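You operate a simulated robot arm through the tools that you are given. There is no shell and no other tool. Be economical: measure what you need, move in short steps, check, and stop when the job is done.

You are at the controls of a simulated robot arm. One attempt, no reset.

JOB
Put things in order on the orange bench top. At the end: the green cube is on the white tin; the orange cube stands where the green cube stood; the blue cube is in the small blue crate; the grey sleeve stands where the orange cube stood; whatever was shut is shut again. Leave all else as you found it, and nothing knocked over.

The check looks at the end state, three seconds after you hand in, the way a careful person would. Anything else that was tipped, shoved, dropped, spilled or broken makes it a failure.

ROBOT AND FRAMES
A 6-joint arm with a two-finger parallel gripper, fixed in place. Base frame: the origin is at the foot of the arm, x ahead of it, y to its left, z up; the work surface is at about z = 0.86. Units: m, rad, N and s.
With the tool pointing down near the work surface it reaches from about 0.24 to 0.64 m from the base axis. Its first joint turns from -1.152 to 1.152 rad. Payload 2.7 kg.
The TCP is the grasp point between the finger pads, 0.023 m short of the fingertips. In the tool frame z runs along the fingers and y along their closing line. The gripper opens to 0.094 m. The fingers are 0.038 m wide and 0.01 m thick; the gripper's body (0.054 by 0.096 m) begins 0.039 m behind the TCP.
Orientation is that of the tool frame in the base frame, as a unit quaternion [x, y, z, w]. With the fingers straight down and closing along the base's y, the tool's x points along the base's -x, its y along +y and its z along -z.

CONTROLS
- The arm moves only by the tool jog_arm. Its argument "series" is text: rows parted by semicolons, each of 6 numbers parted by spaces: the shift along the tool's x, y, z in m, then the turn, a rotation vector about the tool's x, y, z in rad. In form: x y z wx wy wz; .... A call has 1 to 10 rows; each row shifts and turns the commanded pose from where the row before left it, along the tool's axes as they then stand. "jaw" is the closure, from 0 (fully open) to 1 (shut), set as the call begins (left out, the last holds). Each row takes 0.2 s and may step no farther than 0.05 m and 0.15 rad from the row before; otherwise, or with a gripper value out of range, the whole call is refused. A pose out of reach is approached as far as the arm can. The call stops where the force on the tool passes 40 N (or 10 N more than at its start, if that is more) or the arm is blocked; 0.2 s more then pass. The fingers move at their own pace (about 0.045 m/s each) and stop on an object; they squeeze with about 39 N. The grip force told is the motor's: it shows also when the fingers shut on nothing. Time passes only in rows, and 0.2 s behind the last, so rows that do not move let the fingers close. The reply holds the time, the measured pose of the TCP, the force on the tool along the base axes, the opening and the grip force, in the units named above and with some noise, with the torque about the TCP (base axes, N m) and any sound that the robot's microphone picked up, and new pictures: "views" is both (left out), scene, wrist or none.
- Cameras (640 x 400 px; columns grow to the right, rows downward): "scene" is fixed at [0.0848, -0.4377, 1.4069]; the picture's right is [0.69, -0.72, 0.00], its down [-0.39, -0.37, -0.84] and it looks along [0.61, 0.58, -0.54] (base axes); focal length 371 px, centre (320, 200). "wrist" rides on the gripper at [0.086, 0.016, -0.075] in the tool frame; the picture's right is [-0.18, 0.98, 0.00], its down [-0.58, -0.11, -0.81] and it looks along [-0.79, -0.15, 0.59] (tool axes); focal length 243 px, centre (320, 200). There is no depth. A picture from a camera that has moved, and an enlarged one, comes with that camera's place and axes in the base frame and with its lens.
- inspect(camera, box): a new picture of the part [left, top, right, bottom] of that camera's present view, enlarged. The clock stands still meanwhile.
- close_job(): hands the job in; it is judged then, once.

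Work in short steps. Places have to be worked out from the pictures, the camera data and where the tool is seen: move nearer, look again, correct. Check each grasp and each placing, and mend what went wrong. You have 120 turns and 200 pictures in all, those below and enlarged ones among them. Open the gripper and draw the arm clear of the work before you hand the job in, unless the task says otherwise; then end with one line.

The tools are called after "Emit:" as a command line: name --argument value ..., lists and objects as JSON in quotes. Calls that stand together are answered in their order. jog_arm: Moves the arm, as the interface text tells. Its arguments: {"type":"object","properties":{"series":{"type":"string"},"jaw":{"type":"number"},"views":{"type":"string","enum":["both","scene","wrist","none"]}},"required":["series"]} The other tools are called the same way: inspect (camera, box) takes an enlarged picture of a part of a camera's view; close_job () hands the job in.

At the start:

```text
clock: 0.0
tcp_pos: [0.4368, 0.0744, 1.1339]
ee_rot: [0.0, 1.0, 0.001, 0.002]
ft_force: [0.1, 0.6, 0.2]
ft_torque: [0.02, -0.01, -0.01]
width: 0.0938
grip_force: 0.0
```

scene: 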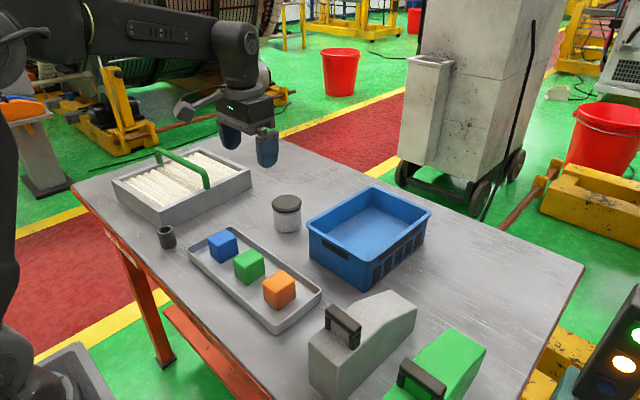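
wrist: 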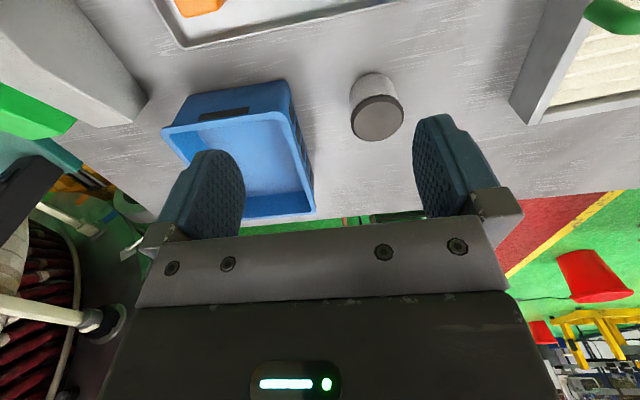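

I'll enlarge the scene to see the objects on the bench clearly.

Emit:
inspect --camera "scene" --box '[140, 180, 340, 340]'

Emit:
inspect --camera "scene" --box '[260, 170, 500, 400]'

```text
2.50 times, centred on (240, 260) of scene
camera zoom: at [0.0848, -0.4377, 1.4069], right [0.69, -0.72, 0.0], down [-0.39, -0.37, -0.84], along [0.61, 0.58, -0.54], focal length 928 px, centre (520, 50)
```

zoom: 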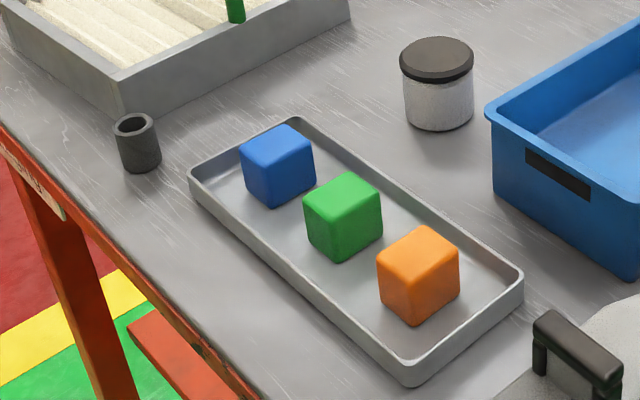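

```text
1.74 times, centred on (380, 285) of scene
camera zoom: at [0.0848, -0.4377, 1.4069], right [0.69, -0.72, 0.0], down [-0.39, -0.37, -0.84], along [0.61, 0.58, -0.54], focal length 646 px, centre (216, 52)
```

zoom: 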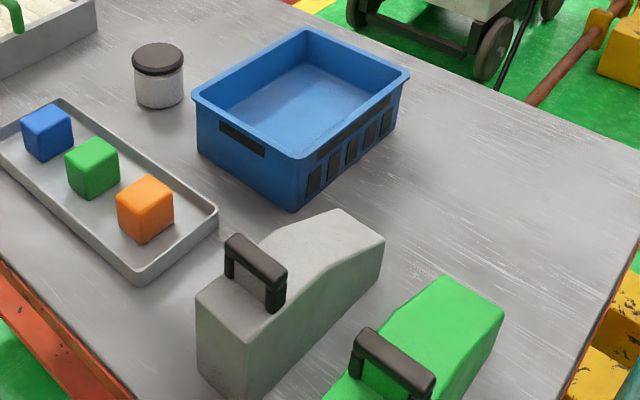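

Estimates: cubes at x≈0.40, y≈0.154/0.062/-0.03; tin at (0.56,0.12); sleeve at (0.32,0.26); crate x 0.50–0.715, y -0.16–0. I'll pull back at height to view them with the wrist camera.

Emit:
jog_arm --series "0.045 0 0 0 0 0; 0.045 0 0 0 0 0; 0.045 -0.01 0 0 0 0; 0 0 0 0 0 0" --jaw 0

```text
clock: 1.0
tcp_pos: [0.3023, 0.0649, 1.1346]
ee_rot: [-0.001, 1.0, 0.001, 0.001]
ft_force: [0.0, -0.9, 0.0]
ft_torque: [-0.04, 0.0, 0.01]
width: 0.094
grip_force: 0.3
camera wrist: at [0.215, 0.081, 1.2081], right [0.18, 0.98, 0.0], down [0.58, -0.11, 0.81], along [0.79, -0.15, -0.59], focal length 243 px, centre (320, 200)
```

scene: 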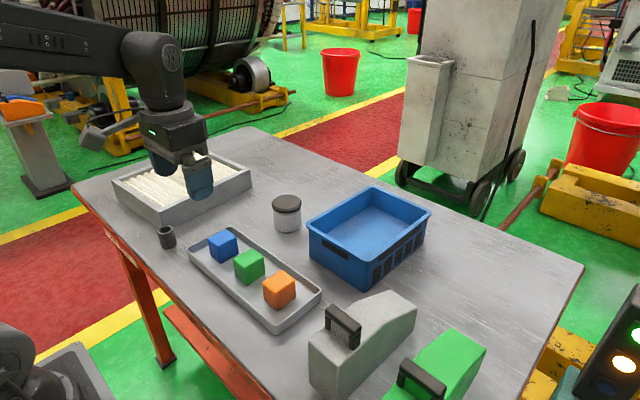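
wrist: 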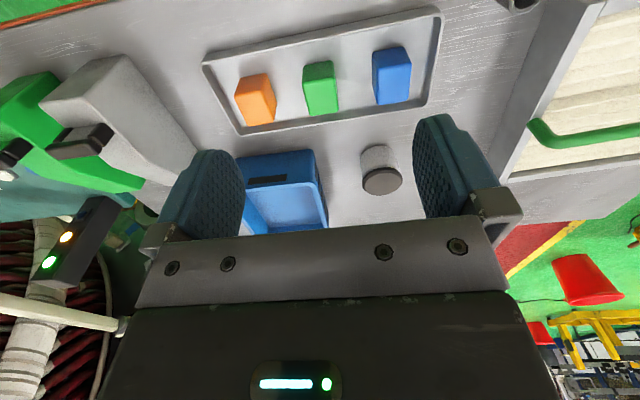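

The wrist camera now sees all the cubes. I'll enlarge the cubes and crate for measurement.

Emit:
inspect --camera "wrist" --box '[200, 20, 440, 170]'

Emit:
inspect --camera "wrist" --box '[230, 130, 420, 240]'

```text
2.67 times, centred on (320, 95) of wrist
camera zoom: at [0.215, 0.081, 1.2081], right [0.18, 0.98, 0.0], down [0.58, -0.11, 0.81], along [0.79, -0.15, -0.59], focal length 647 px, centre (320, 480)
```

zoom: 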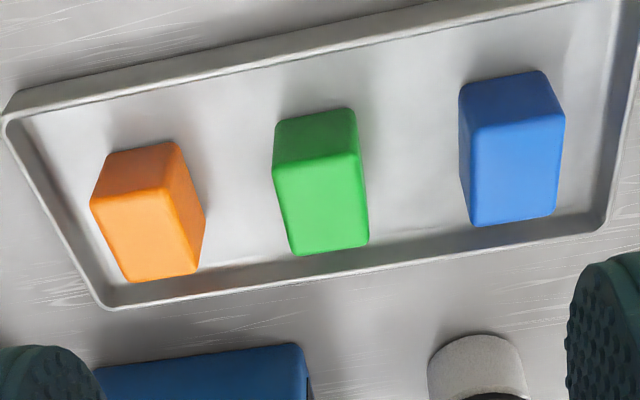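

```text
3.37 times, centred on (325, 185) of wrist
camera zoom: at [0.215, 0.081, 1.2081], right [0.18, 0.98, 0.0], down [0.58, -0.11, 0.81], along [0.79, -0.15, -0.59], focal length 817 px, centre (303, 250)
```

zoom: 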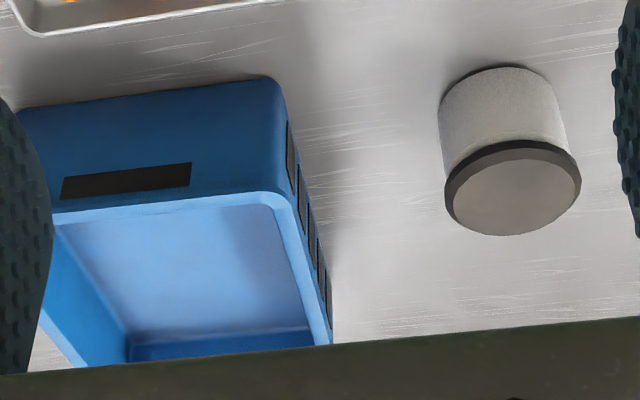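

Crate and tin are unobstructed from above. The cubes are axis-aligned at x≈0.39, y≈0.1415 / 0.0495 / -0.043, tops about 0.911. I'll move above the green cube to verify.

Emit:
jog_arm --series "-0.03 -0.005 0.045 0 0 0; -0.03 -0.005 0.045 0 0 0; -0.0272 -0.0054 0.0446 0 0 0; 0 0 0 0 0 0; 0 0 0 0 0 0"

```text
refused: row 1 steps farther than a row can; nothing moved
```

Step exceeded 0.05 m; I'll split it into more rows.

Emit:
jog_arm --series "-0.022 -0.004 0.034 0 0 0; -0.022 -0.004 0.034 0 0 0; -0.022 -0.004 0.034 0 0 0; -0.0212 -0.0034 0.0326 0 0 0; 0 0 0 0 0 0; 0 0 0 0 0 0"

```text
clock: 2.4
tcp_pos: [0.3889, 0.0493, 0.9979]
ee_rot: [-0.001, 1.0, 0.001, 0.001]
ft_force: [0.0, -0.3, -0.7]
ft_torque: [0.0, -0.01, -0.04]
width: 0.094
grip_force: 0.0
camera wrist: at [0.302, 0.0653, 1.072], right [0.18, 0.98, 0.0], down [0.58, -0.11, 0.81], along [0.79, -0.15, -0.59], focal length 243 px, centre (320, 200)
```

scene: 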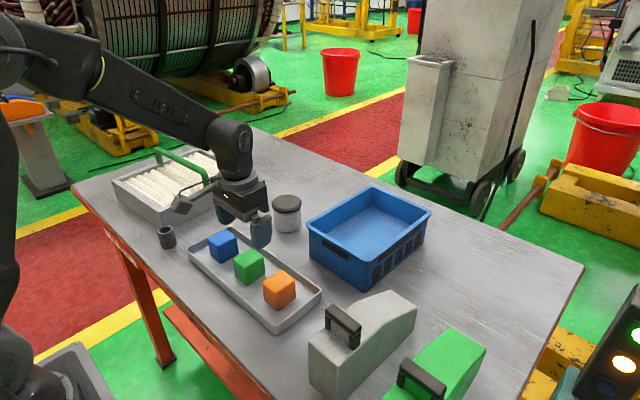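
wrist: 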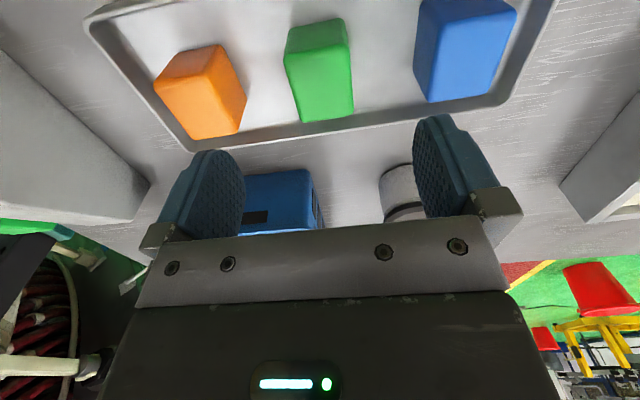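

Refined green cube centre ≈ (0.392, 0.050), side ≈0.042, top ≈0.911. Descending to TCP z≈0.897 with fingers open.

Emit:
jog_arm --series "-0.003 0.001 0.04 0 0 0; 0 0 0.035 0 0 0; 0 0 0.018 0 0 0; 0 0 0.008 0 0 0; 0 0 0 0 0 0; 0 0 0 0 0 0"

```text
clock: 3.8
tcp_pos: [0.3931, 0.0507, 0.8963]
ee_rot: [-0.001, 1.0, 0.001, 0.001]
ft_force: [0.3, 0.2, -0.5]
ft_torque: [0.03, 0.0, -0.02]
width: 0.094
grip_force: 0.0
camera wrist: at [0.3054, 0.0669, 0.9715], right [0.18, 0.98, 0.0], down [0.58, -0.11, 0.81], along [0.79, -0.15, -0.59], focal length 243 px, centre (320, 200)
```

scene: 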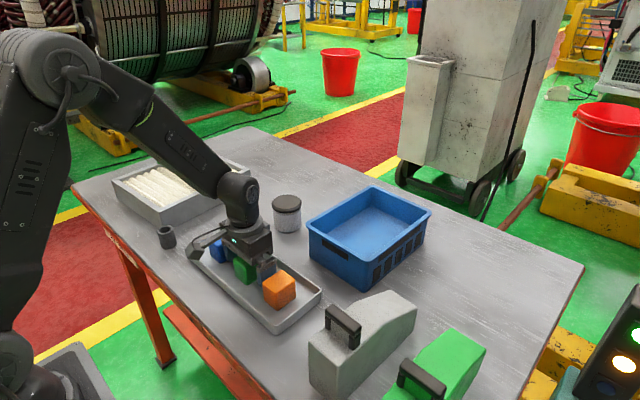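
wrist: 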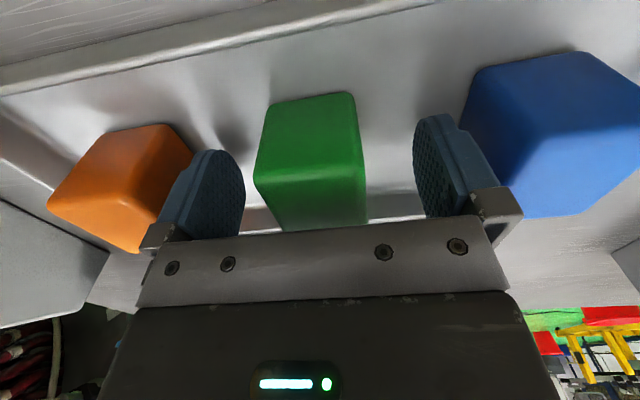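

The cube is centred between the fingers. Closing.

Emit:
jog_arm --series "0 0 0 0 0 0; 0 0 0 0 0 0; 0 0 0 0 0 0; 0 0 0 0 0 0; 0 0 0 0 0 0" --jaw 1 --views "wrist"

```text
clock: 5.0
tcp_pos: [0.3917, 0.0504, 0.897]
ee_rot: [-0.001, 1.0, 0.0, 0.0]
ft_force: [0.2, -1.2, 1.0]
ft_torque: [0.01, -0.03, -0.03]
width: 0.0414
grip_force: 39.2
camera wrist: at [0.3055, 0.0669, 0.9717], right [0.18, 0.98, 0.0], down [0.58, -0.11, 0.81], along [0.79, -0.15, -0.59], focal length 243 px, centre (320, 200)
```

wrist: 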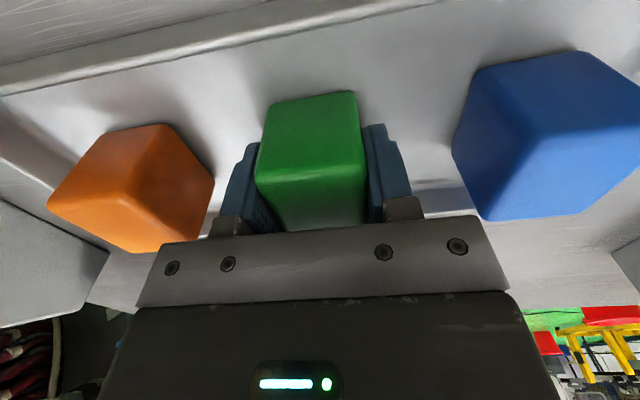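

Grip is solid (width 0.0414). Lift straight up, then move to in front of the tin to measure it.

Emit:
jog_arm --series "0 0 -0.02 0 0 0; 0 0 -0.045 0 0 0; 0 0 -0.045 0 0 0; 0 0 -0.045 0 0 0; -0.03 0.02 0 0 0 0; -0.03 0.02 0 0 0 0; 0 0.02 0 0 0 0; 0 0 0 0 0 0"

```text
clock: 6.8
tcp_pos: [0.453, 0.1116, 1.0526]
ee_rot: [-0.001, 1.0, 0.001, 0.001]
ft_force: [-0.6, -0.3, -0.9]
ft_torque: [-0.02, -0.01, -0.01]
width: 0.0416
grip_force: 39.1
camera wrist: at [0.3662, 0.127, 1.1266], right [0.18, 0.98, 0.0], down [0.58, -0.11, 0.81], along [0.79, -0.15, -0.59], focal length 243 px, centre (320, 200)
```

scene: 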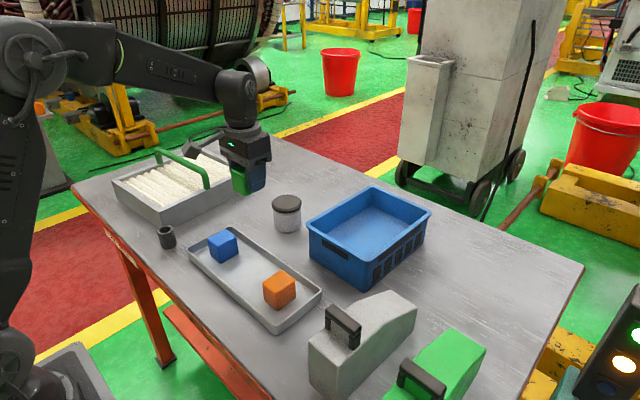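
wrist: 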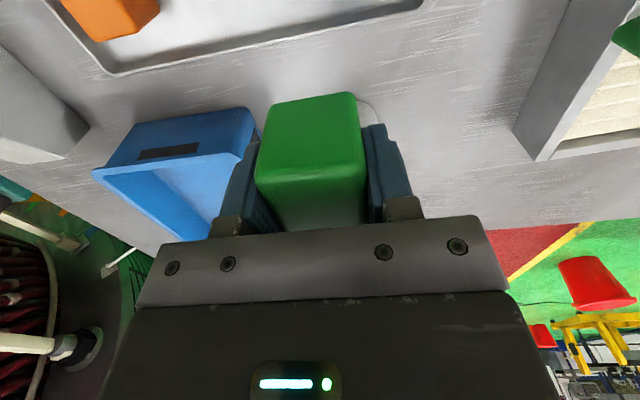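

The cube hides the tin; I'll sidestep to y≈0.02 to see the lid from a different angle.

Emit:
jog_arm --series "0 -0.045 0 0 0 0; 0 -0.045 0 0 0 0; 0 0 0 0 0 0; 0 0 0 0 0 0" --views "none"

Emit:
inspect --camera "wrist" --box '[360, 60, 520, 160]'

Emit:
inspect --camera "scene" --box '[247, 180, 327, 240]'

```text
clock: 7.8
tcp_pos: [0.4533, 0.0217, 1.0517]
ee_rot: [-0.001, 1.0, 0.002, 0.0]
ft_force: [-0.4, -0.3, -0.9]
ft_torque: [0.01, -0.01, 0.0]
width: 0.0416
grip_force: 39.2
```

```text
4.00 times, centred on (440, 110) of wrist
camera zoom: at [0.3659, 0.0369, 1.1261], right [0.18, 0.98, 0.0], down [0.58, -0.11, 0.81], along [0.79, -0.15, -0.59], focal length 970 px, centre (-160, 560)
```

zoom: 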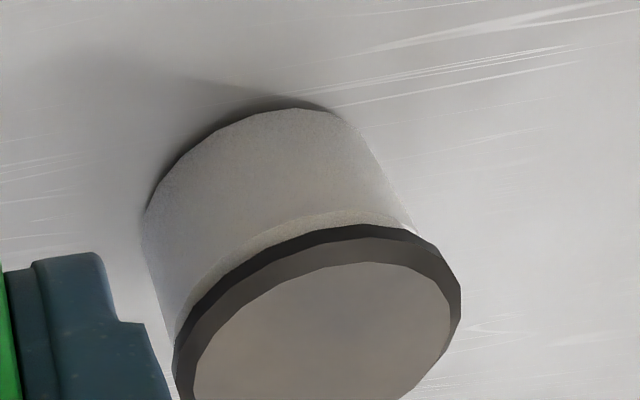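

```text
6.67 times, centred on (287, 210) of scene
camera zoom: at [0.0848, -0.4377, 1.4069], right [0.69, -0.72, 0.0], down [-0.39, -0.37, -0.84], along [0.61, 0.58, -0.54], focal length 2475 px, centre (540, 133)
```

zoom: 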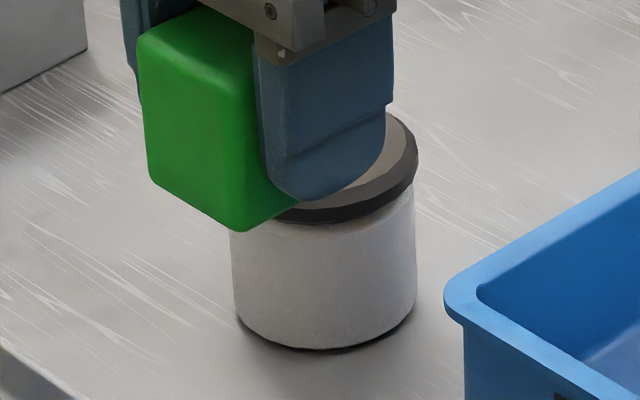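

I'll re-frame to see the whole lid.

Emit:
inspect --camera "wrist" --box '[380, 80, 540, 180]'

```text
4.00 times, centred on (460, 130) of wrist
camera zoom: at [0.3659, 0.0369, 1.1261], right [0.18, 0.98, 0.0], down [0.58, -0.11, 0.81], along [0.79, -0.15, -0.59], focal length 970 px, centre (-240, 480)
```

zoom: 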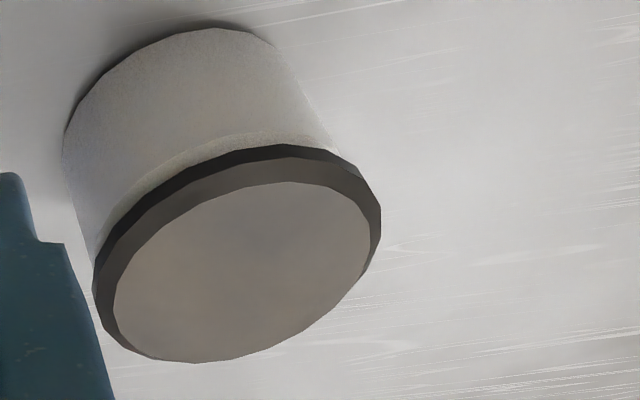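

Lid centre ≈ (0.564, 0.130), top ≈ 0.925, so contact is expected near TCP z≈0.952. Moving above, then to z≈0.965.

Emit:
jog_arm --series "-0.028 0.027 0 0 0 0; -0.028 0.027 0 0 0 0; -0.028 0.027 0 0 0 0; -0.0267 0.0273 0 0 0 0; 0 0 0.04 0 0 0; 0 0 0.04 0 0 0; 0 0 0.006 0 0 0; 0 0 0 0 0 0; 0 0 0 0 0 0"

Emit:
inspect --camera "scene" --box '[237, 150, 337, 240]'

```text
clock: 9.8
tcp_pos: [0.5609, 0.1299, 0.9667]
ee_rot: [-0.001, 1.0, 0.0, 0.001]
ft_force: [0.1, -0.3, -0.8]
ft_torque: [0.04, -0.02, 0.0]
width: 0.0416
grip_force: 38.7
camera wrist: at [0.4752, 0.1461, 1.0412], right [0.18, 0.98, 0.0], down [0.58, -0.11, 0.81], along [0.79, -0.15, -0.59], focal length 243 px, centre (320, 200)
```

scene: 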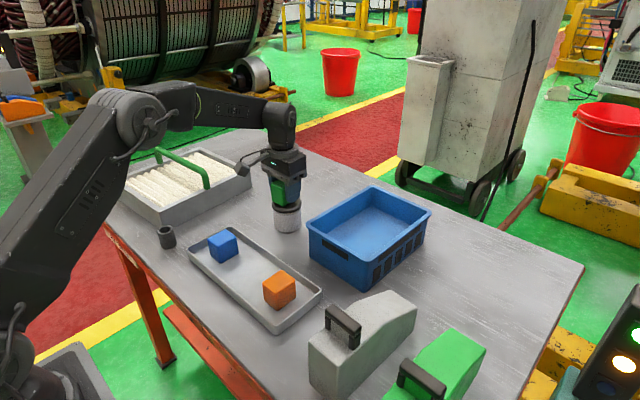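
wrist: 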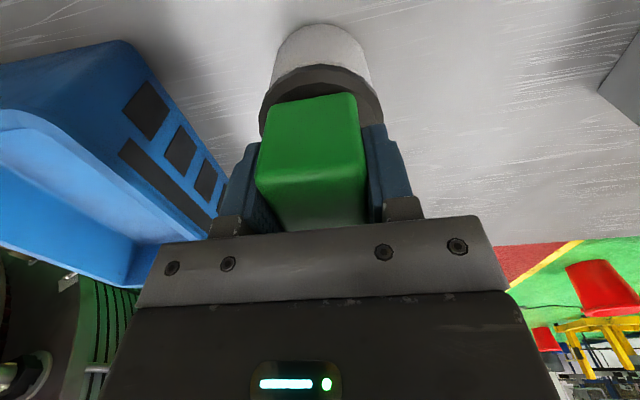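

```text
4.44 times, centred on (287, 195) of scene
camera zoom: at [0.0848, -0.4376, 1.4069], right [0.69, -0.72, 0.0], down [-0.39, -0.37, -0.84], along [0.61, 0.58, -0.54], focal length 1650 px, centre (467, 222)
```

zoom: 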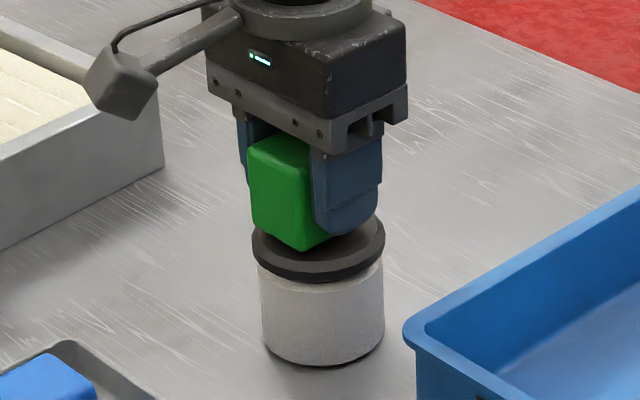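

The cube is over the lid centre. Lowering in small steps until contact.

Emit:
jog_arm --series "-0.002 0 0.006 0 0 0; 0 0 0.004 0 0 0; 0 0 0.002 0 0 0; 0 0 0 0 0 0" --views "wrist"

Emit:
inspect --camera "scene" --box '[257, 170, 327, 240]'

```text
clock: 10.8
tcp_pos: [0.5664, 0.1308, 0.9592]
ee_rot: [0.0, 1.0, 0.002, 0.006]
ft_force: [0.0, 1.5, 29.4]
ft_torque: [-0.06, -0.08, 0.02]
width: 0.0412
grip_force: 38.9
camera wrist: at [0.4785, 0.1457, 1.0325], right [0.18, 0.98, 0.01], down [0.57, -0.11, 0.81], along [0.8, -0.14, -0.58], focal length 243 px, centre (320, 200)
```

wrist: 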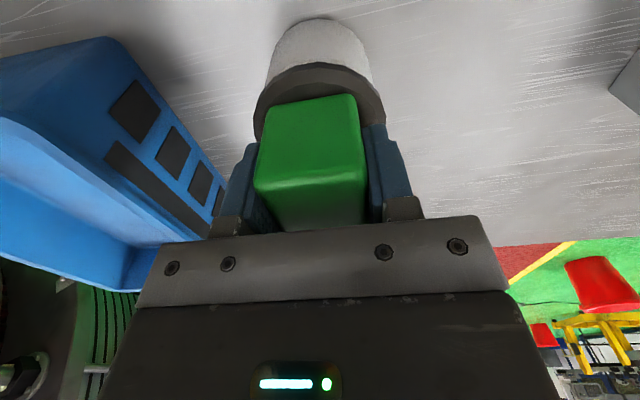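

```text
5.71 times, centred on (292, 205) of scene
camera zoom: at [0.0842, -0.4377, 1.4069], right [0.69, -0.72, 0.0], down [-0.39, -0.37, -0.84], along [0.61, 0.58, -0.54], focal length 2121 px, centre (480, 171)
```

zoom: 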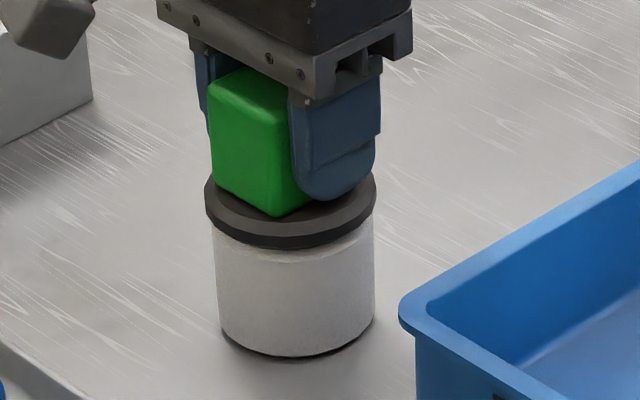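

Contact at z≈0.959 (29 N). Easing up 3 mm to take off the load before release.

Emit:
jog_arm --series "0 0 -0.002 0 0 0; 0 0 -0.001 0 0 0; 0 0 0 0 0 0" --views "none"

```text
clock: 11.6
tcp_pos: [0.5665, 0.1293, 0.9592]
ee_rot: [-0.001, 1.0, 0.001, 0.003]
ft_force: [6.6, 4.1, 17.1]
ft_torque: [0.08, -0.56, 0.11]
width: 0.0412
grip_force: 38.9
```

Still loaded at 17 N; ease another 1.5 mm.

Emit:
jog_arm --series "0 0 -0.0015 0 0 0; 0 0 0 0 0 0" --views "none"

```text
clock: 12.2
tcp_pos: [0.5649, 0.1276, 0.9597]
ee_rot: [-0.001, 1.0, 0.0, 0.001]
ft_force: [4.1, 0.9, 10.1]
ft_torque: [0.04, -0.36, 0.06]
width: 0.0415
grip_force: 39.1
```

Load is light; opening the jaw.

Emit:
jog_arm --series "0 0 -0.0005 0 0 0; 0 0 0 0 0 0; 0 0 0 0 0 0; 0 0 0 0 0 0" --jaw 0

```text
clock: 13.2
tcp_pos: [0.5653, 0.1284, 0.9599]
ee_rot: [-0.001, 1.0, 0.001, 0.001]
ft_force: [-0.3, -1.1, -0.2]
ft_torque: [-0.05, 0.01, 0.0]
width: 0.0942
grip_force: 0.0
camera wrist: at [0.4781, 0.1451, 1.0346], right [0.18, 0.98, 0.0], down [0.58, -0.11, 0.81], along [0.79, -0.15, -0.59], focal length 243 px, centre (320, 200)
```

scene: 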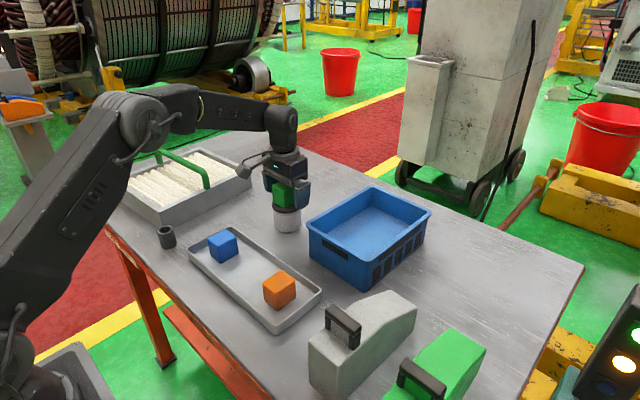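
wrist: 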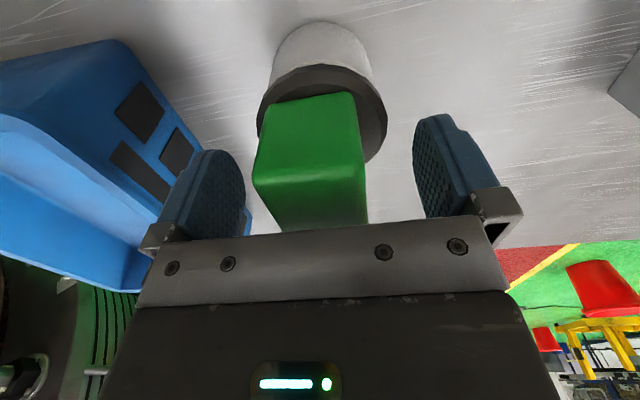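

Released cleanly; cube rests on the lid. Rising, then moving above the orange cube (≈0.391, -0.042).

Emit:
jog_arm --series "0 0 -0.03 0 0 0; 0 0 -0.045 0 0 0; 0 0 -0.025 0 0 0; 0.034 -0.034 0 0 0 0; 0.034 -0.034 0 0 0 0; 0.034 -0.034 0 0 0 0; 0.034 -0.034 0 0 0 0; 0.0373 -0.0344 0.0 0 0 0; 0 0 0.045 0 0 0; 0 0 0 0 0 0"

Emit:
inspect --camera "scene" --box '[237, 160, 337, 240]'

```text
refused: row 8 steps farther than a row can; nothing moved
```

```text
5.00 times, centred on (287, 200) of scene
camera zoom: at [0.0848, -0.4377, 1.4069], right [0.69, -0.72, 0.0], down [-0.39, -0.37, -0.84], along [0.61, 0.58, -0.54], focal length 1856 px, centre (485, 200)
```

zoom: 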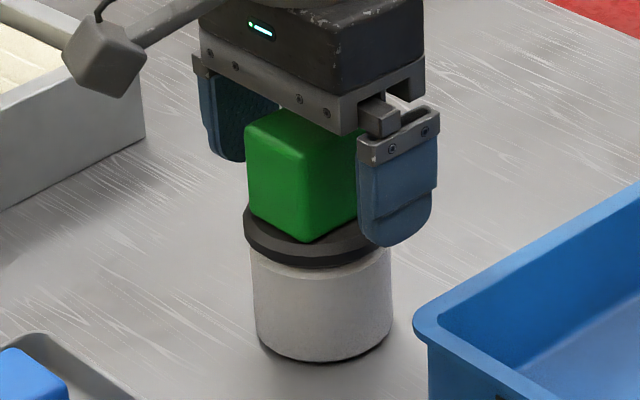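

One row was slightly too long; same path, trimmed rows.

Emit:
jog_arm --series "0 0 -0.03 0 0 0; 0 0 -0.045 0 0 0; 0 0 -0.025 0 0 0; 0.035 -0.034 0 0 0 0; 0.035 -0.034 0 0 0 0; 0.035 -0.034 0 0 0 0; 0.035 -0.034 0 0 0 0; 0.034 -0.0345 0 0 0 0; 0 0 0.045 0 0 0; 0 0 0 0 0 0"

```text
clock: 15.4
tcp_pos: [0.3914, -0.0424, 1.0129]
ee_rot: [-0.001, 1.0, 0.0, 0.001]
ft_force: [-1.0, -0.3, 0.5]
ft_torque: [-0.03, 0.0, -0.05]
width: 0.0942
grip_force: 0.0
camera wrist: at [0.3039, -0.0257, 1.0876], right [0.18, 0.98, 0.0], down [0.58, -0.11, 0.81], along [0.79, -0.15, -0.59], focal length 243 px, centre (320, 200)
```

scene: 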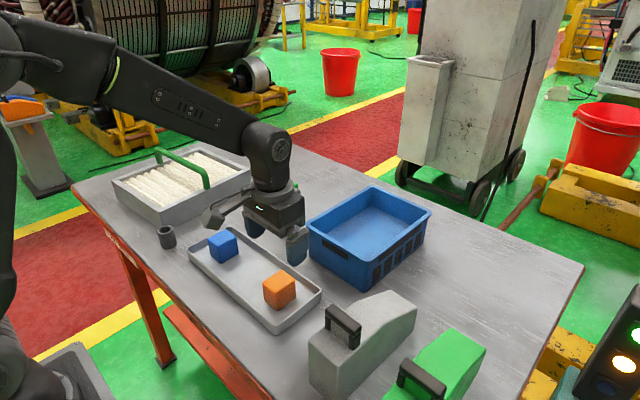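
wrist: 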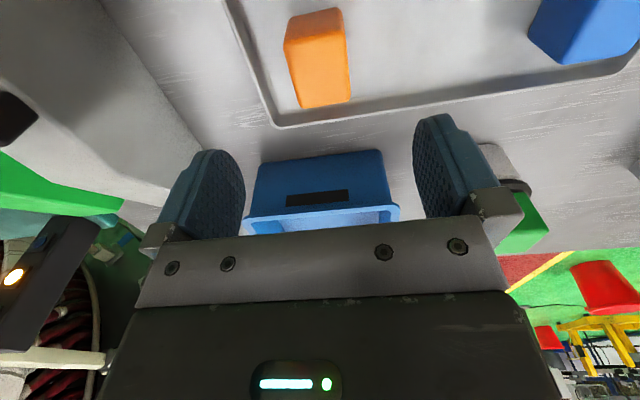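

Orange cube measured at ≈(0.391, -0.0415). Descending to z≈0.897.

Emit:
jog_arm --series "0 0.001 0.045 0 0 0; 0 0 0.04 0 0 0; 0 0 0.02 0 0 0; 0 0 0.01 0 0 0; 0 0 0 0 0 0; 0 0 0 0 0 0" --views "wrist"

```text
clock: 16.3
tcp_pos: [0.3926, -0.0413, 0.9094]
ee_rot: [-0.001, 1.0, -0.001, 0.002]
ft_force: [-1.8, 1.2, 8.5]
ft_torque: [-0.48, 0.17, -0.12]
width: 0.0936
grip_force: 0.2
stopped in row 4: the force on the tool passed its limit (the readings are from after the stop); the commanded pose is now the measured one
camera wrist: at [0.3055, -0.0243, 0.9849], right [0.18, 0.98, 0.0], down [0.58, -0.11, 0.81], along [0.8, -0.15, -0.59], focal length 243 px, centre (320, 200)
```

wrist: 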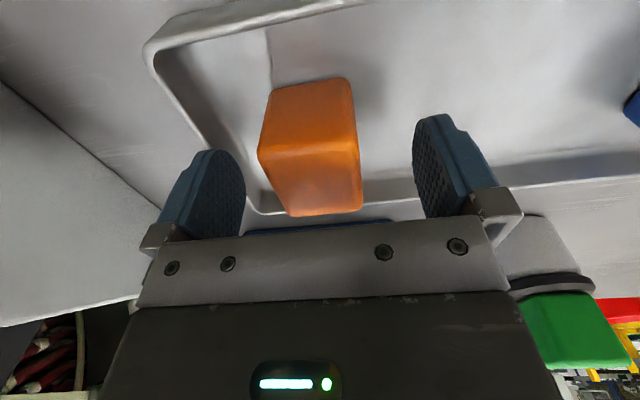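

The outer finger met the tray rim (tip ≈0.886). I'll raise, narrow the opening to ~0.062, and check that the tray has not shifted.

Emit:
jog_arm --series "0 0 -0.02 0 0 0; 0 0 -0.015 0 0 0; 0 0 0 0 0 0; 0 0 0 0 0 0" --jaw 0.34

Emit:
inspect --camera "scene" --box '[140, 180, 340, 340]'

```text
clock: 17.3
tcp_pos: [0.3927, -0.0404, 0.9438]
ee_rot: [-0.001, 1.0, -0.001, 0.001]
ft_force: [-0.1, 0.2, 0.2]
ft_torque: [0.02, -0.02, -0.01]
width: 0.0618
grip_force: 0.1
camera wrist: at [0.3057, -0.024, 1.0191], right [0.18, 0.98, 0.0], down [0.58, -0.11, 0.81], along [0.8, -0.15, -0.59], focal length 243 px, centre (320, 200)
```

scene: 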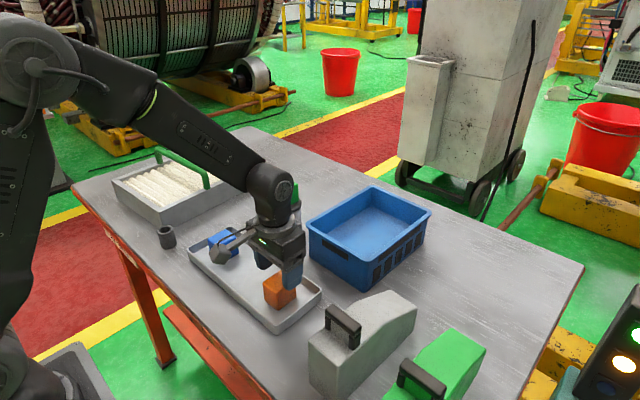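
wrist: 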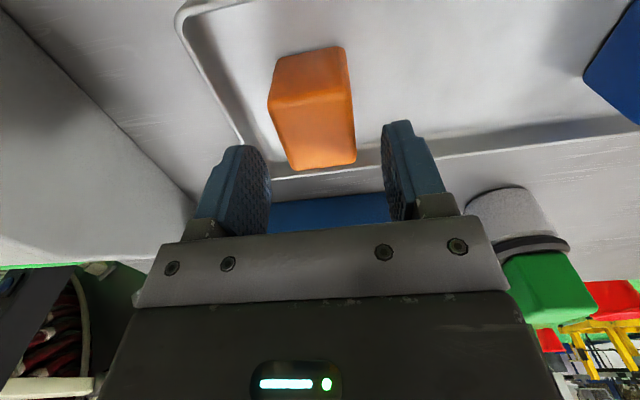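

```text
2.50 times, centred on (240, 260) of scene
camera zoom: at [0.0848, -0.4377, 1.4069], right [0.69, -0.72, 0.0], down [-0.39, -0.37, -0.84], along [0.61, 0.58, -0.54], focal length 928 px, centre (520, 50)
```

zoom: 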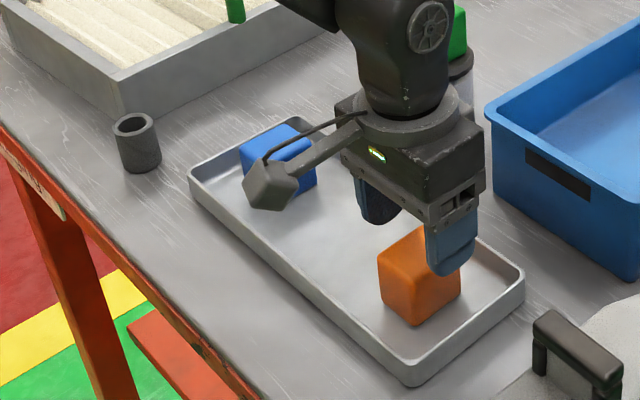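

The tray appears unmoved. Descending with the narrow opening.

Emit:
jog_arm --series "0 -0.0007 0.02 0 0 0; 0 0 0.015 0 0 0; 0 0 0.008 0 0 0; 0 0 0.004 0 0 0; 0 0 0 0 0 0; 0 0 0 0 0 0" --views "wrist"

```text
clock: 18.7
tcp_pos: [0.3934, -0.0424, 0.8985]
ee_rot: [-0.001, 1.0, -0.001, 0.002]
ft_force: [0.5, -0.6, -0.5]
ft_torque: [-0.03, 0.03, 0.02]
width: 0.0621
grip_force: 0.0
camera wrist: at [0.3054, -0.0249, 0.9723], right [0.18, 0.98, 0.0], down [0.58, -0.11, 0.81], along [0.8, -0.15, -0.59], focal length 243 px, centre (320, 200)
```

wrist: 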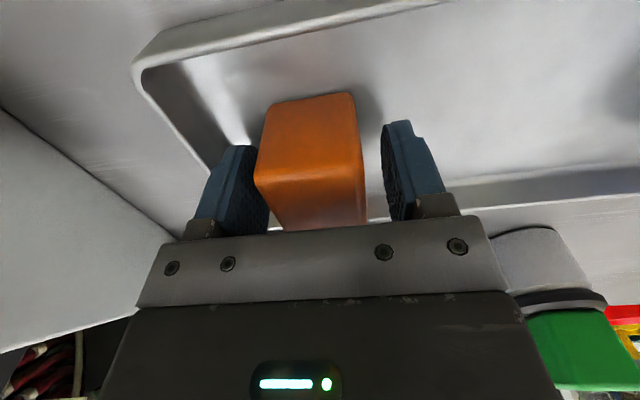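

No contact; cube between the fingers. Closing.

Emit:
jog_arm --series "0 0 0 0 0 0; 0 0 0 0 0 0; 0 0 0 0 0 0; 0 0 0 0 0 0" --jaw 1 --views "wrist"

```text
clock: 19.7
tcp_pos: [0.3917, -0.0408, 0.8986]
ee_rot: [-0.001, 1.0, 0.0, 0.002]
ft_force: [-0.1, 0.6, -0.4]
ft_torque: [0.05, -0.05, -0.02]
width: 0.0414
grip_force: 39.0
camera wrist: at [0.3054, -0.0249, 0.9723], right [0.18, 0.98, 0.0], down [0.58, -0.11, 0.81], along [0.8, -0.15, -0.59], focal length 243 px, centre (320, 200)
```

wrist: 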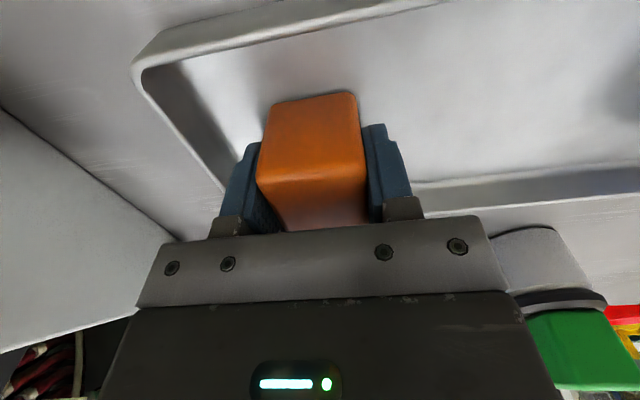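

Grasped. Lift 5 cm, shift +0.092 in y to the green cube's spot, and come down.

Emit:
jog_arm --series "0 0 -0.02 0 0 0; 0 0 -0.03 0 0 0; 0 0.046 0 0 0 0; 0 0.046 0 0 0 0; 0 0 0 0 0 0; 0 0 0.03 0 0 0; 0 0 0.015 0 0 0; 0 0 0.004 0 0 0; 0 0 0 0 0 0; 0 0 0 0 0 0"

```text
clock: 21.9
tcp_pos: [0.3923, 0.0504, 0.8988]
ee_rot: [0.0, 1.0, -0.001, 0.002]
ft_force: [0.1, -0.1, -1.1]
ft_torque: [0.03, 0.02, 0.03]
width: 0.0416
grip_force: 39.4
camera wrist: at [0.3053, 0.0669, 0.9727], right [0.18, 0.98, 0.0], down [0.58, -0.11, 0.81], along [0.8, -0.15, -0.59], focal length 243 px, centre (320, 200)
```

scene: 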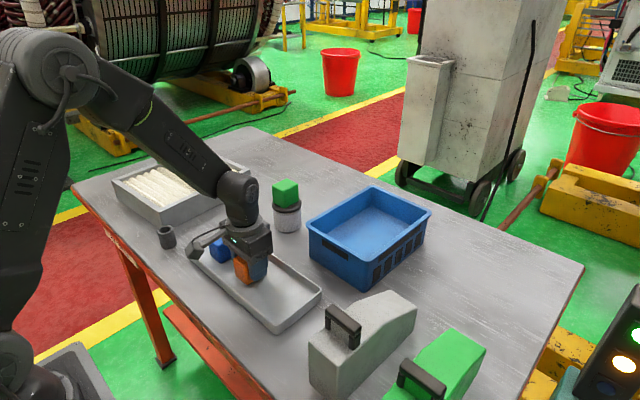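
wrist: 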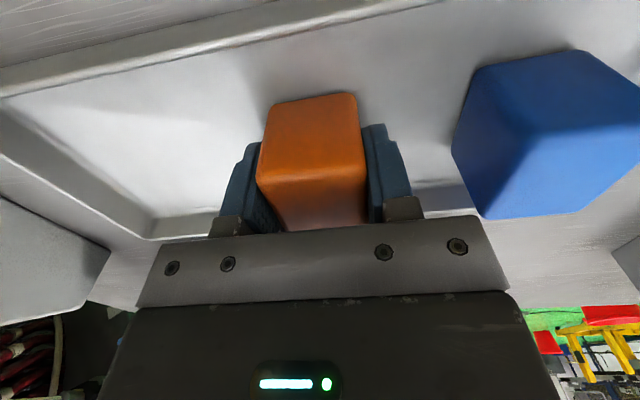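

The orange cube is where the green was. Lower 1 mm and open (partial).

Emit:
jog_arm --series "0 0 0.001 0 0 0; 0 0 0 0 0 0" --views "none"

Emit:
jog_arm --series "0 0 0 0 0 0; 0 0 0 0 0 0; 0 0 0 0 0 0" --jaw 0.3 --views "wrist"

```text
clock: 22.5
tcp_pos: [0.3927, 0.0513, 0.8974]
ee_rot: [0.0, 1.0, -0.001, 0.003]
ft_force: [-3.2, -0.3, 8.9]
ft_torque: [0.03, 0.16, 0.02]
width: 0.0415
grip_force: 39.1
```

```text
clock: 23.3
tcp_pos: [0.3925, 0.0503, 0.898]
ee_rot: [-0.002, 1.0, -0.001, 0.002]
ft_force: [-0.1, 0.0, 0.1]
ft_torque: [0.0, 0.0, -0.04]
width: 0.0656
grip_force: 0.0
camera wrist: at [0.3053, 0.0668, 0.9718], right [0.18, 0.98, 0.0], down [0.58, -0.11, 0.81], along [0.8, -0.15, -0.59], focal length 243 px, centre (320, 200)
```

wrist: 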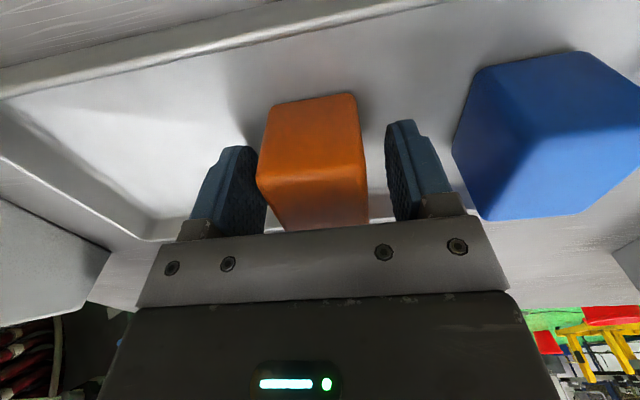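

Placed. Rise and move above the blue cube (y≈0.1425).

Emit:
jog_arm --series "0 0 -0.02 0 0 0; 0 0 -0.04 0 0 0; 0 0.046 0 0 0 0; 0 0.046 0 0 0 0; 0 0 0 0 0 0; 0 0 0 0 0 0"

```text
clock: 24.7
tcp_pos: [0.392, 0.1431, 0.9579]
ee_rot: [-0.001, 1.0, -0.001, 0.002]
ft_force: [0.3, -0.6, -0.3]
ft_torque: [0.0, 0.01, -0.01]
width: 0.0657
grip_force: 0.1
camera wrist: at [0.3045, 0.1594, 1.032], right [0.18, 0.98, 0.0], down [0.58, -0.11, 0.81], along [0.8, -0.15, -0.59], focal length 243 px, centre (320, 200)
```

scene: 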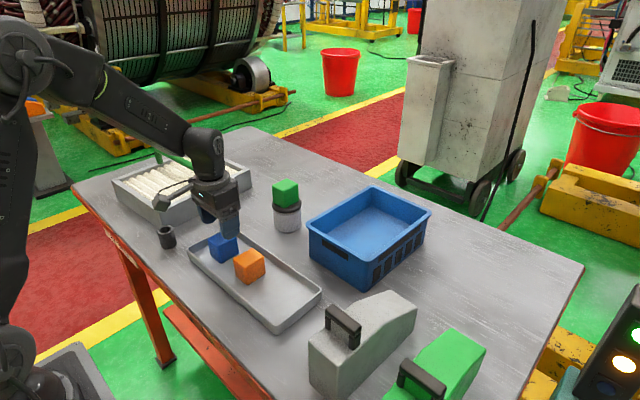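
wrist: 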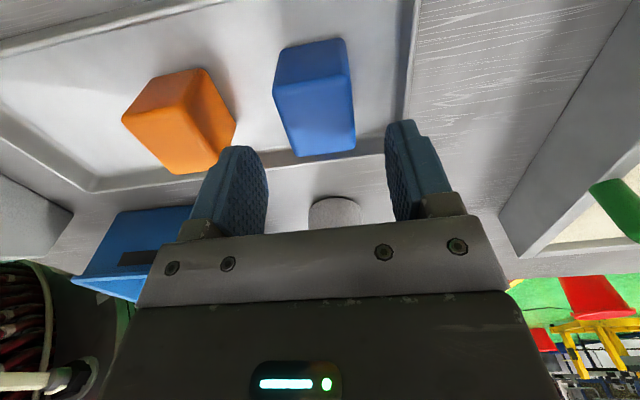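

Aligned in y; blue cube at ≈(0.389, 0.1425). Descend and close.

Emit:
jog_arm --series "0.001 0 0.03 0 0 0; 0 0 0.018 0 0 0; 0 0 0.008 0 0 0; 0 0 0.004 0 0 0; 0 0 0 0 0 0; 0 0 0 0 0 0" --views "wrist"

```text
clock: 26.1
tcp_pos: [0.3904, 0.1427, 0.8968]
ee_rot: [-0.001, 1.0, -0.001, 0.002]
ft_force: [-0.1, -0.7, -0.5]
ft_torque: [0.0, 0.02, -0.01]
width: 0.0659
grip_force: 0.0
camera wrist: at [0.3041, 0.1589, 0.9723], right [0.18, 0.98, 0.0], down [0.58, -0.11, 0.81], along [0.8, -0.15, -0.59], focal length 243 px, centre (320, 200)
```

wrist: 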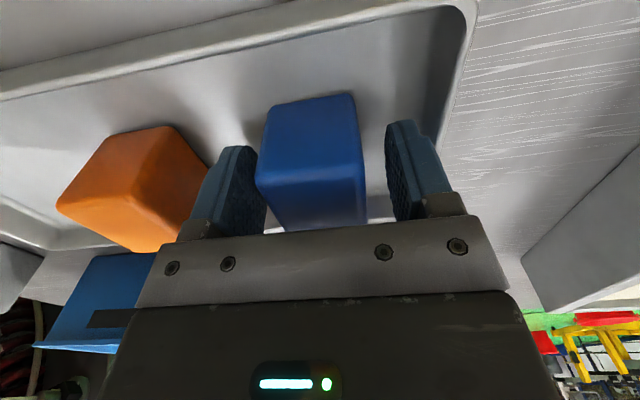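

Closing, then lifting.

Emit:
jog_arm --series "0 0 0 0 0 0; 0 0 0 0 0 0; 0 0 0 0 0 0; 0 0 0 0 0 0; 0 0 -0.03 0 0 0; 0 0 -0.05 0 0 0; 0 0 -0.05 0 0 0; 0 0 -0.05 0 0 0; 0 0 0 0 0 0" --jaw 1 --views "scene"

```text
clock: 28.1
tcp_pos: [0.3902, 0.1435, 1.0785]
ee_rot: [-0.001, 1.0, -0.001, 0.003]
ft_force: [-0.5, -0.2, -0.9]
ft_torque: [-0.02, -0.02, -0.01]
width: 0.0415
grip_force: 39.0
```

scene: 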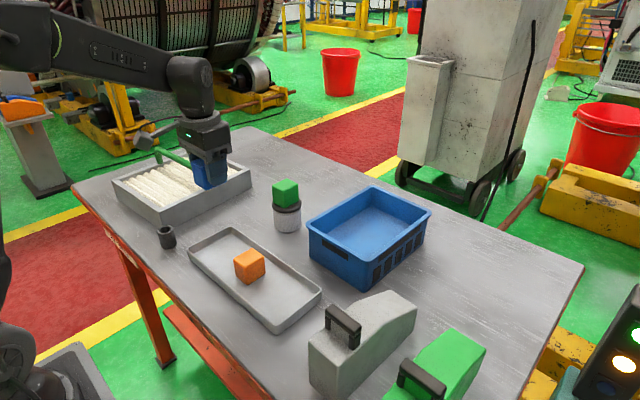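

Blue is held. Move across toward the crate at height and look.

Emit:
jog_arm --series "0 -0.045 0 0 0 0; 0 -0.045 0 0 0 0; 0 -0.045 0 0 0 0; 0 -0.045 0 0 0 0; -0.03 -0.035 0 0 0 0; -0.03 -0.01 0 0 0 0; 0 0 0 0 0 0; 0 0 0 0 0 0"

```text
clock: 29.9
tcp_pos: [0.4516, -0.0813, 1.0798]
ee_rot: [0.0, 1.0, 0.0, 0.002]
ft_force: [-0.5, -0.5, -0.7]
ft_torque: [-0.02, -0.01, 0.02]
width: 0.0415
grip_force: 39.0
camera wrist: at [0.3637, -0.0654, 1.1531], right [0.18, 0.98, 0.0], down [0.58, -0.11, 0.81], along [0.8, -0.15, -0.59], focal length 243 px, centre (320, 200)
```

scene: 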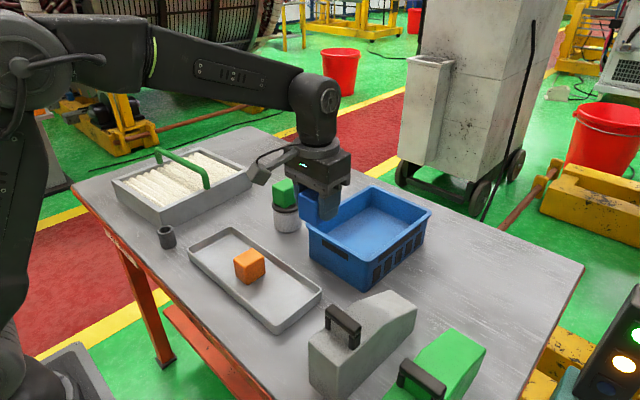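
wrist: 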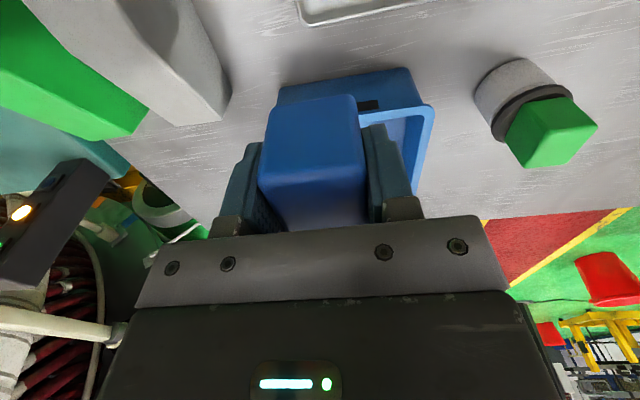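

Crate from both views: rim z≈0.938, x 0.52–0.748, y −0.145–0.015. Target inside: (0.60, −0.064). Moving above it.

Emit:
jog_arm --series "-0.045 0.005 0 0 0 0; -0.045 0.006 0 0 0 0; -0.045 0.006 0 0 0 0; -0.014 0 0 0 0 0; 0 0 0.04 0 0 0; 0 0 0.04 0 0 0; 0 0 0 0 0 0; 0 0 0 0 0 0"

Emit:
inspect --camera "scene" --box '[270, 130, 450, 300]'

```text
clock: 31.7
tcp_pos: [0.5998, -0.0661, 0.9975]
ee_rot: [0.0, 1.0, 0.0, 0.002]
ft_force: [-0.7, -0.2, -0.4]
ft_torque: [0.01, -0.01, 0.0]
width: 0.0414
grip_force: 39.3
camera wrist: at [0.5126, -0.0492, 1.0716], right [0.18, 0.98, 0.0], down [0.58, -0.11, 0.81], along [0.8, -0.15, -0.59], focal length 243 px, centre (320, 200)
```

scene: 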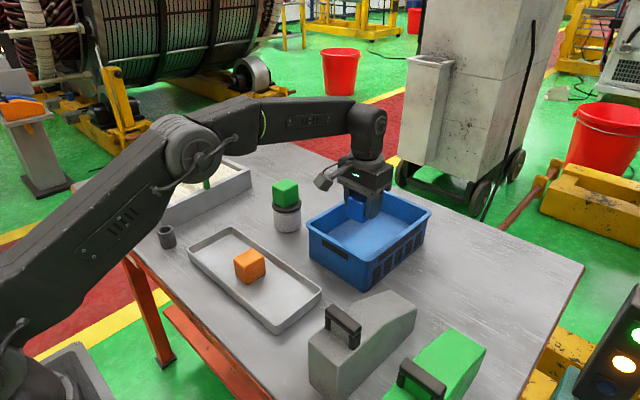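
wrist: 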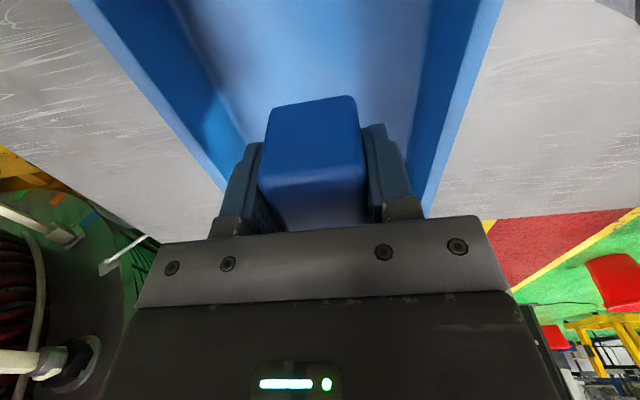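

```text
2.35 times, centred on (360, 215) of scene
camera zoom: at [0.0848, -0.4377, 1.4069], right [0.69, -0.72, 0.0], down [-0.39, -0.37, -0.84], along [0.61, 0.58, -0.54], focal length 873 px, centre (226, 165)
```

zoom: 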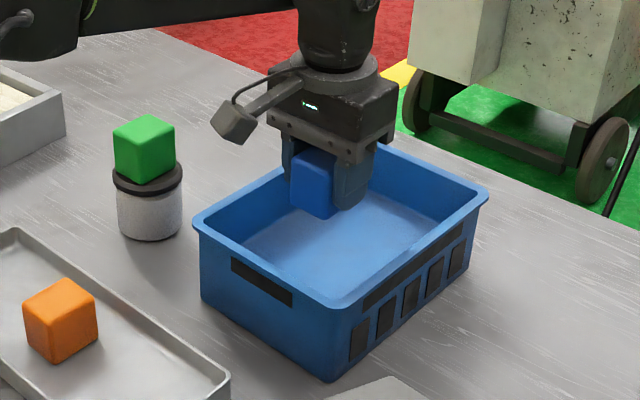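

Cube is well inside the crate walls; camera box will clear the rim by ~15 mm. Descending to z≈0.91, then small steps.

Emit:
jog_arm --series "0 0 0.03 0 0 0; 0 0 0.03 0 0 0; 0 0 0.02 0 0 0; 0 0 0.006 0 0 0; 0 0 0 0 0 0; 0 0 0 0 0 0"

Emit:
inspect --camera "scene" --box '[270, 130, 450, 300]'

```text
clock: 33.1
tcp_pos: [0.6033, -0.0656, 0.9187]
ee_rot: [-0.001, 1.0, 0.0, 0.009]
ft_force: [7.6, -1.1, 29.8]
ft_torque: [0.13, -0.27, 0.01]
width: 0.0417
grip_force: 39.0
camera wrist: at [0.5149, -0.0493, 0.9914], right [0.18, 0.98, 0.0], down [0.57, -0.11, 0.82], along [0.8, -0.15, -0.58], focal length 243 px, centre (320, 200)
```

scene: 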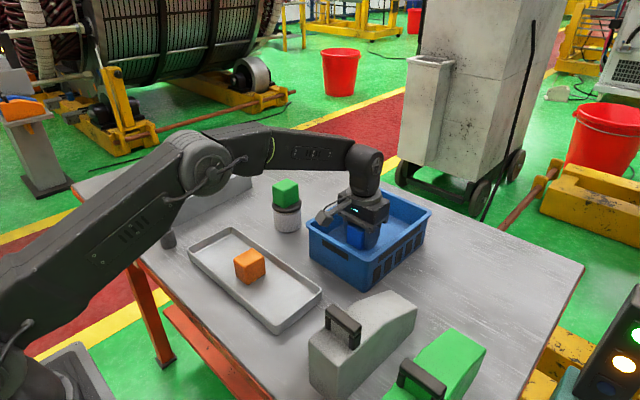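
wrist: 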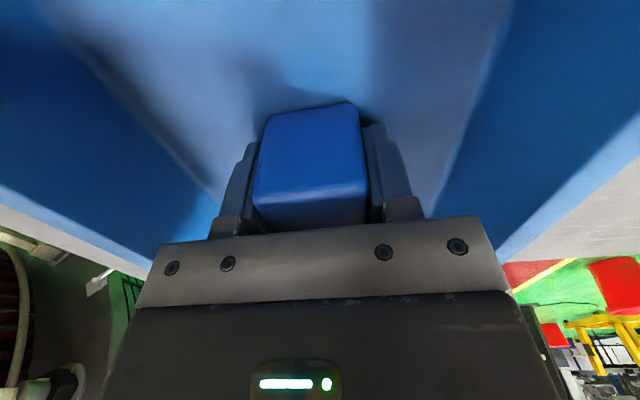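

```text
2.35 times, centred on (360, 215) of scene
camera zoom: at [0.0844, -0.4376, 1.4069], right [0.69, -0.72, 0.0], down [-0.39, -0.37, -0.84], along [0.61, 0.58, -0.54], focal length 873 px, centre (226, 165)
```

zoom: 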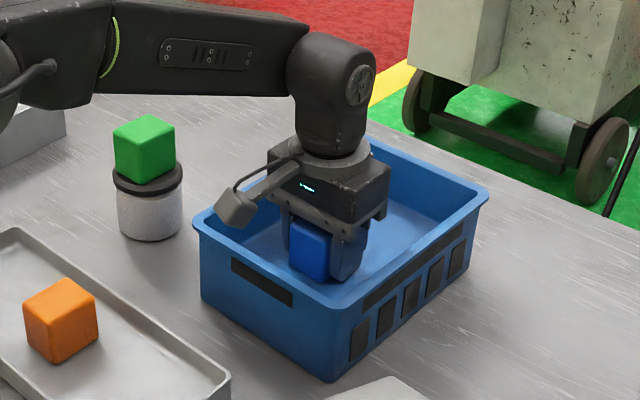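

Contact with the crate floor (torque small, so it's under the cube). Easing up ~6 mm of command.

Emit:
jog_arm --series "0 0 -0.003 0 0 0; 0 0 -0.0025 0 0 0; 0 0 0 0 0 0" --views "none"

```text
clock: 33.9
tcp_pos: [0.6005, -0.0654, 0.9195]
ee_rot: [0.0, 1.0, 0.0, 0.003]
ft_force: [5.0, -0.9, 14.5]
ft_torque: [-0.03, -0.47, -0.05]
width: 0.0415
grip_force: 39.2
```

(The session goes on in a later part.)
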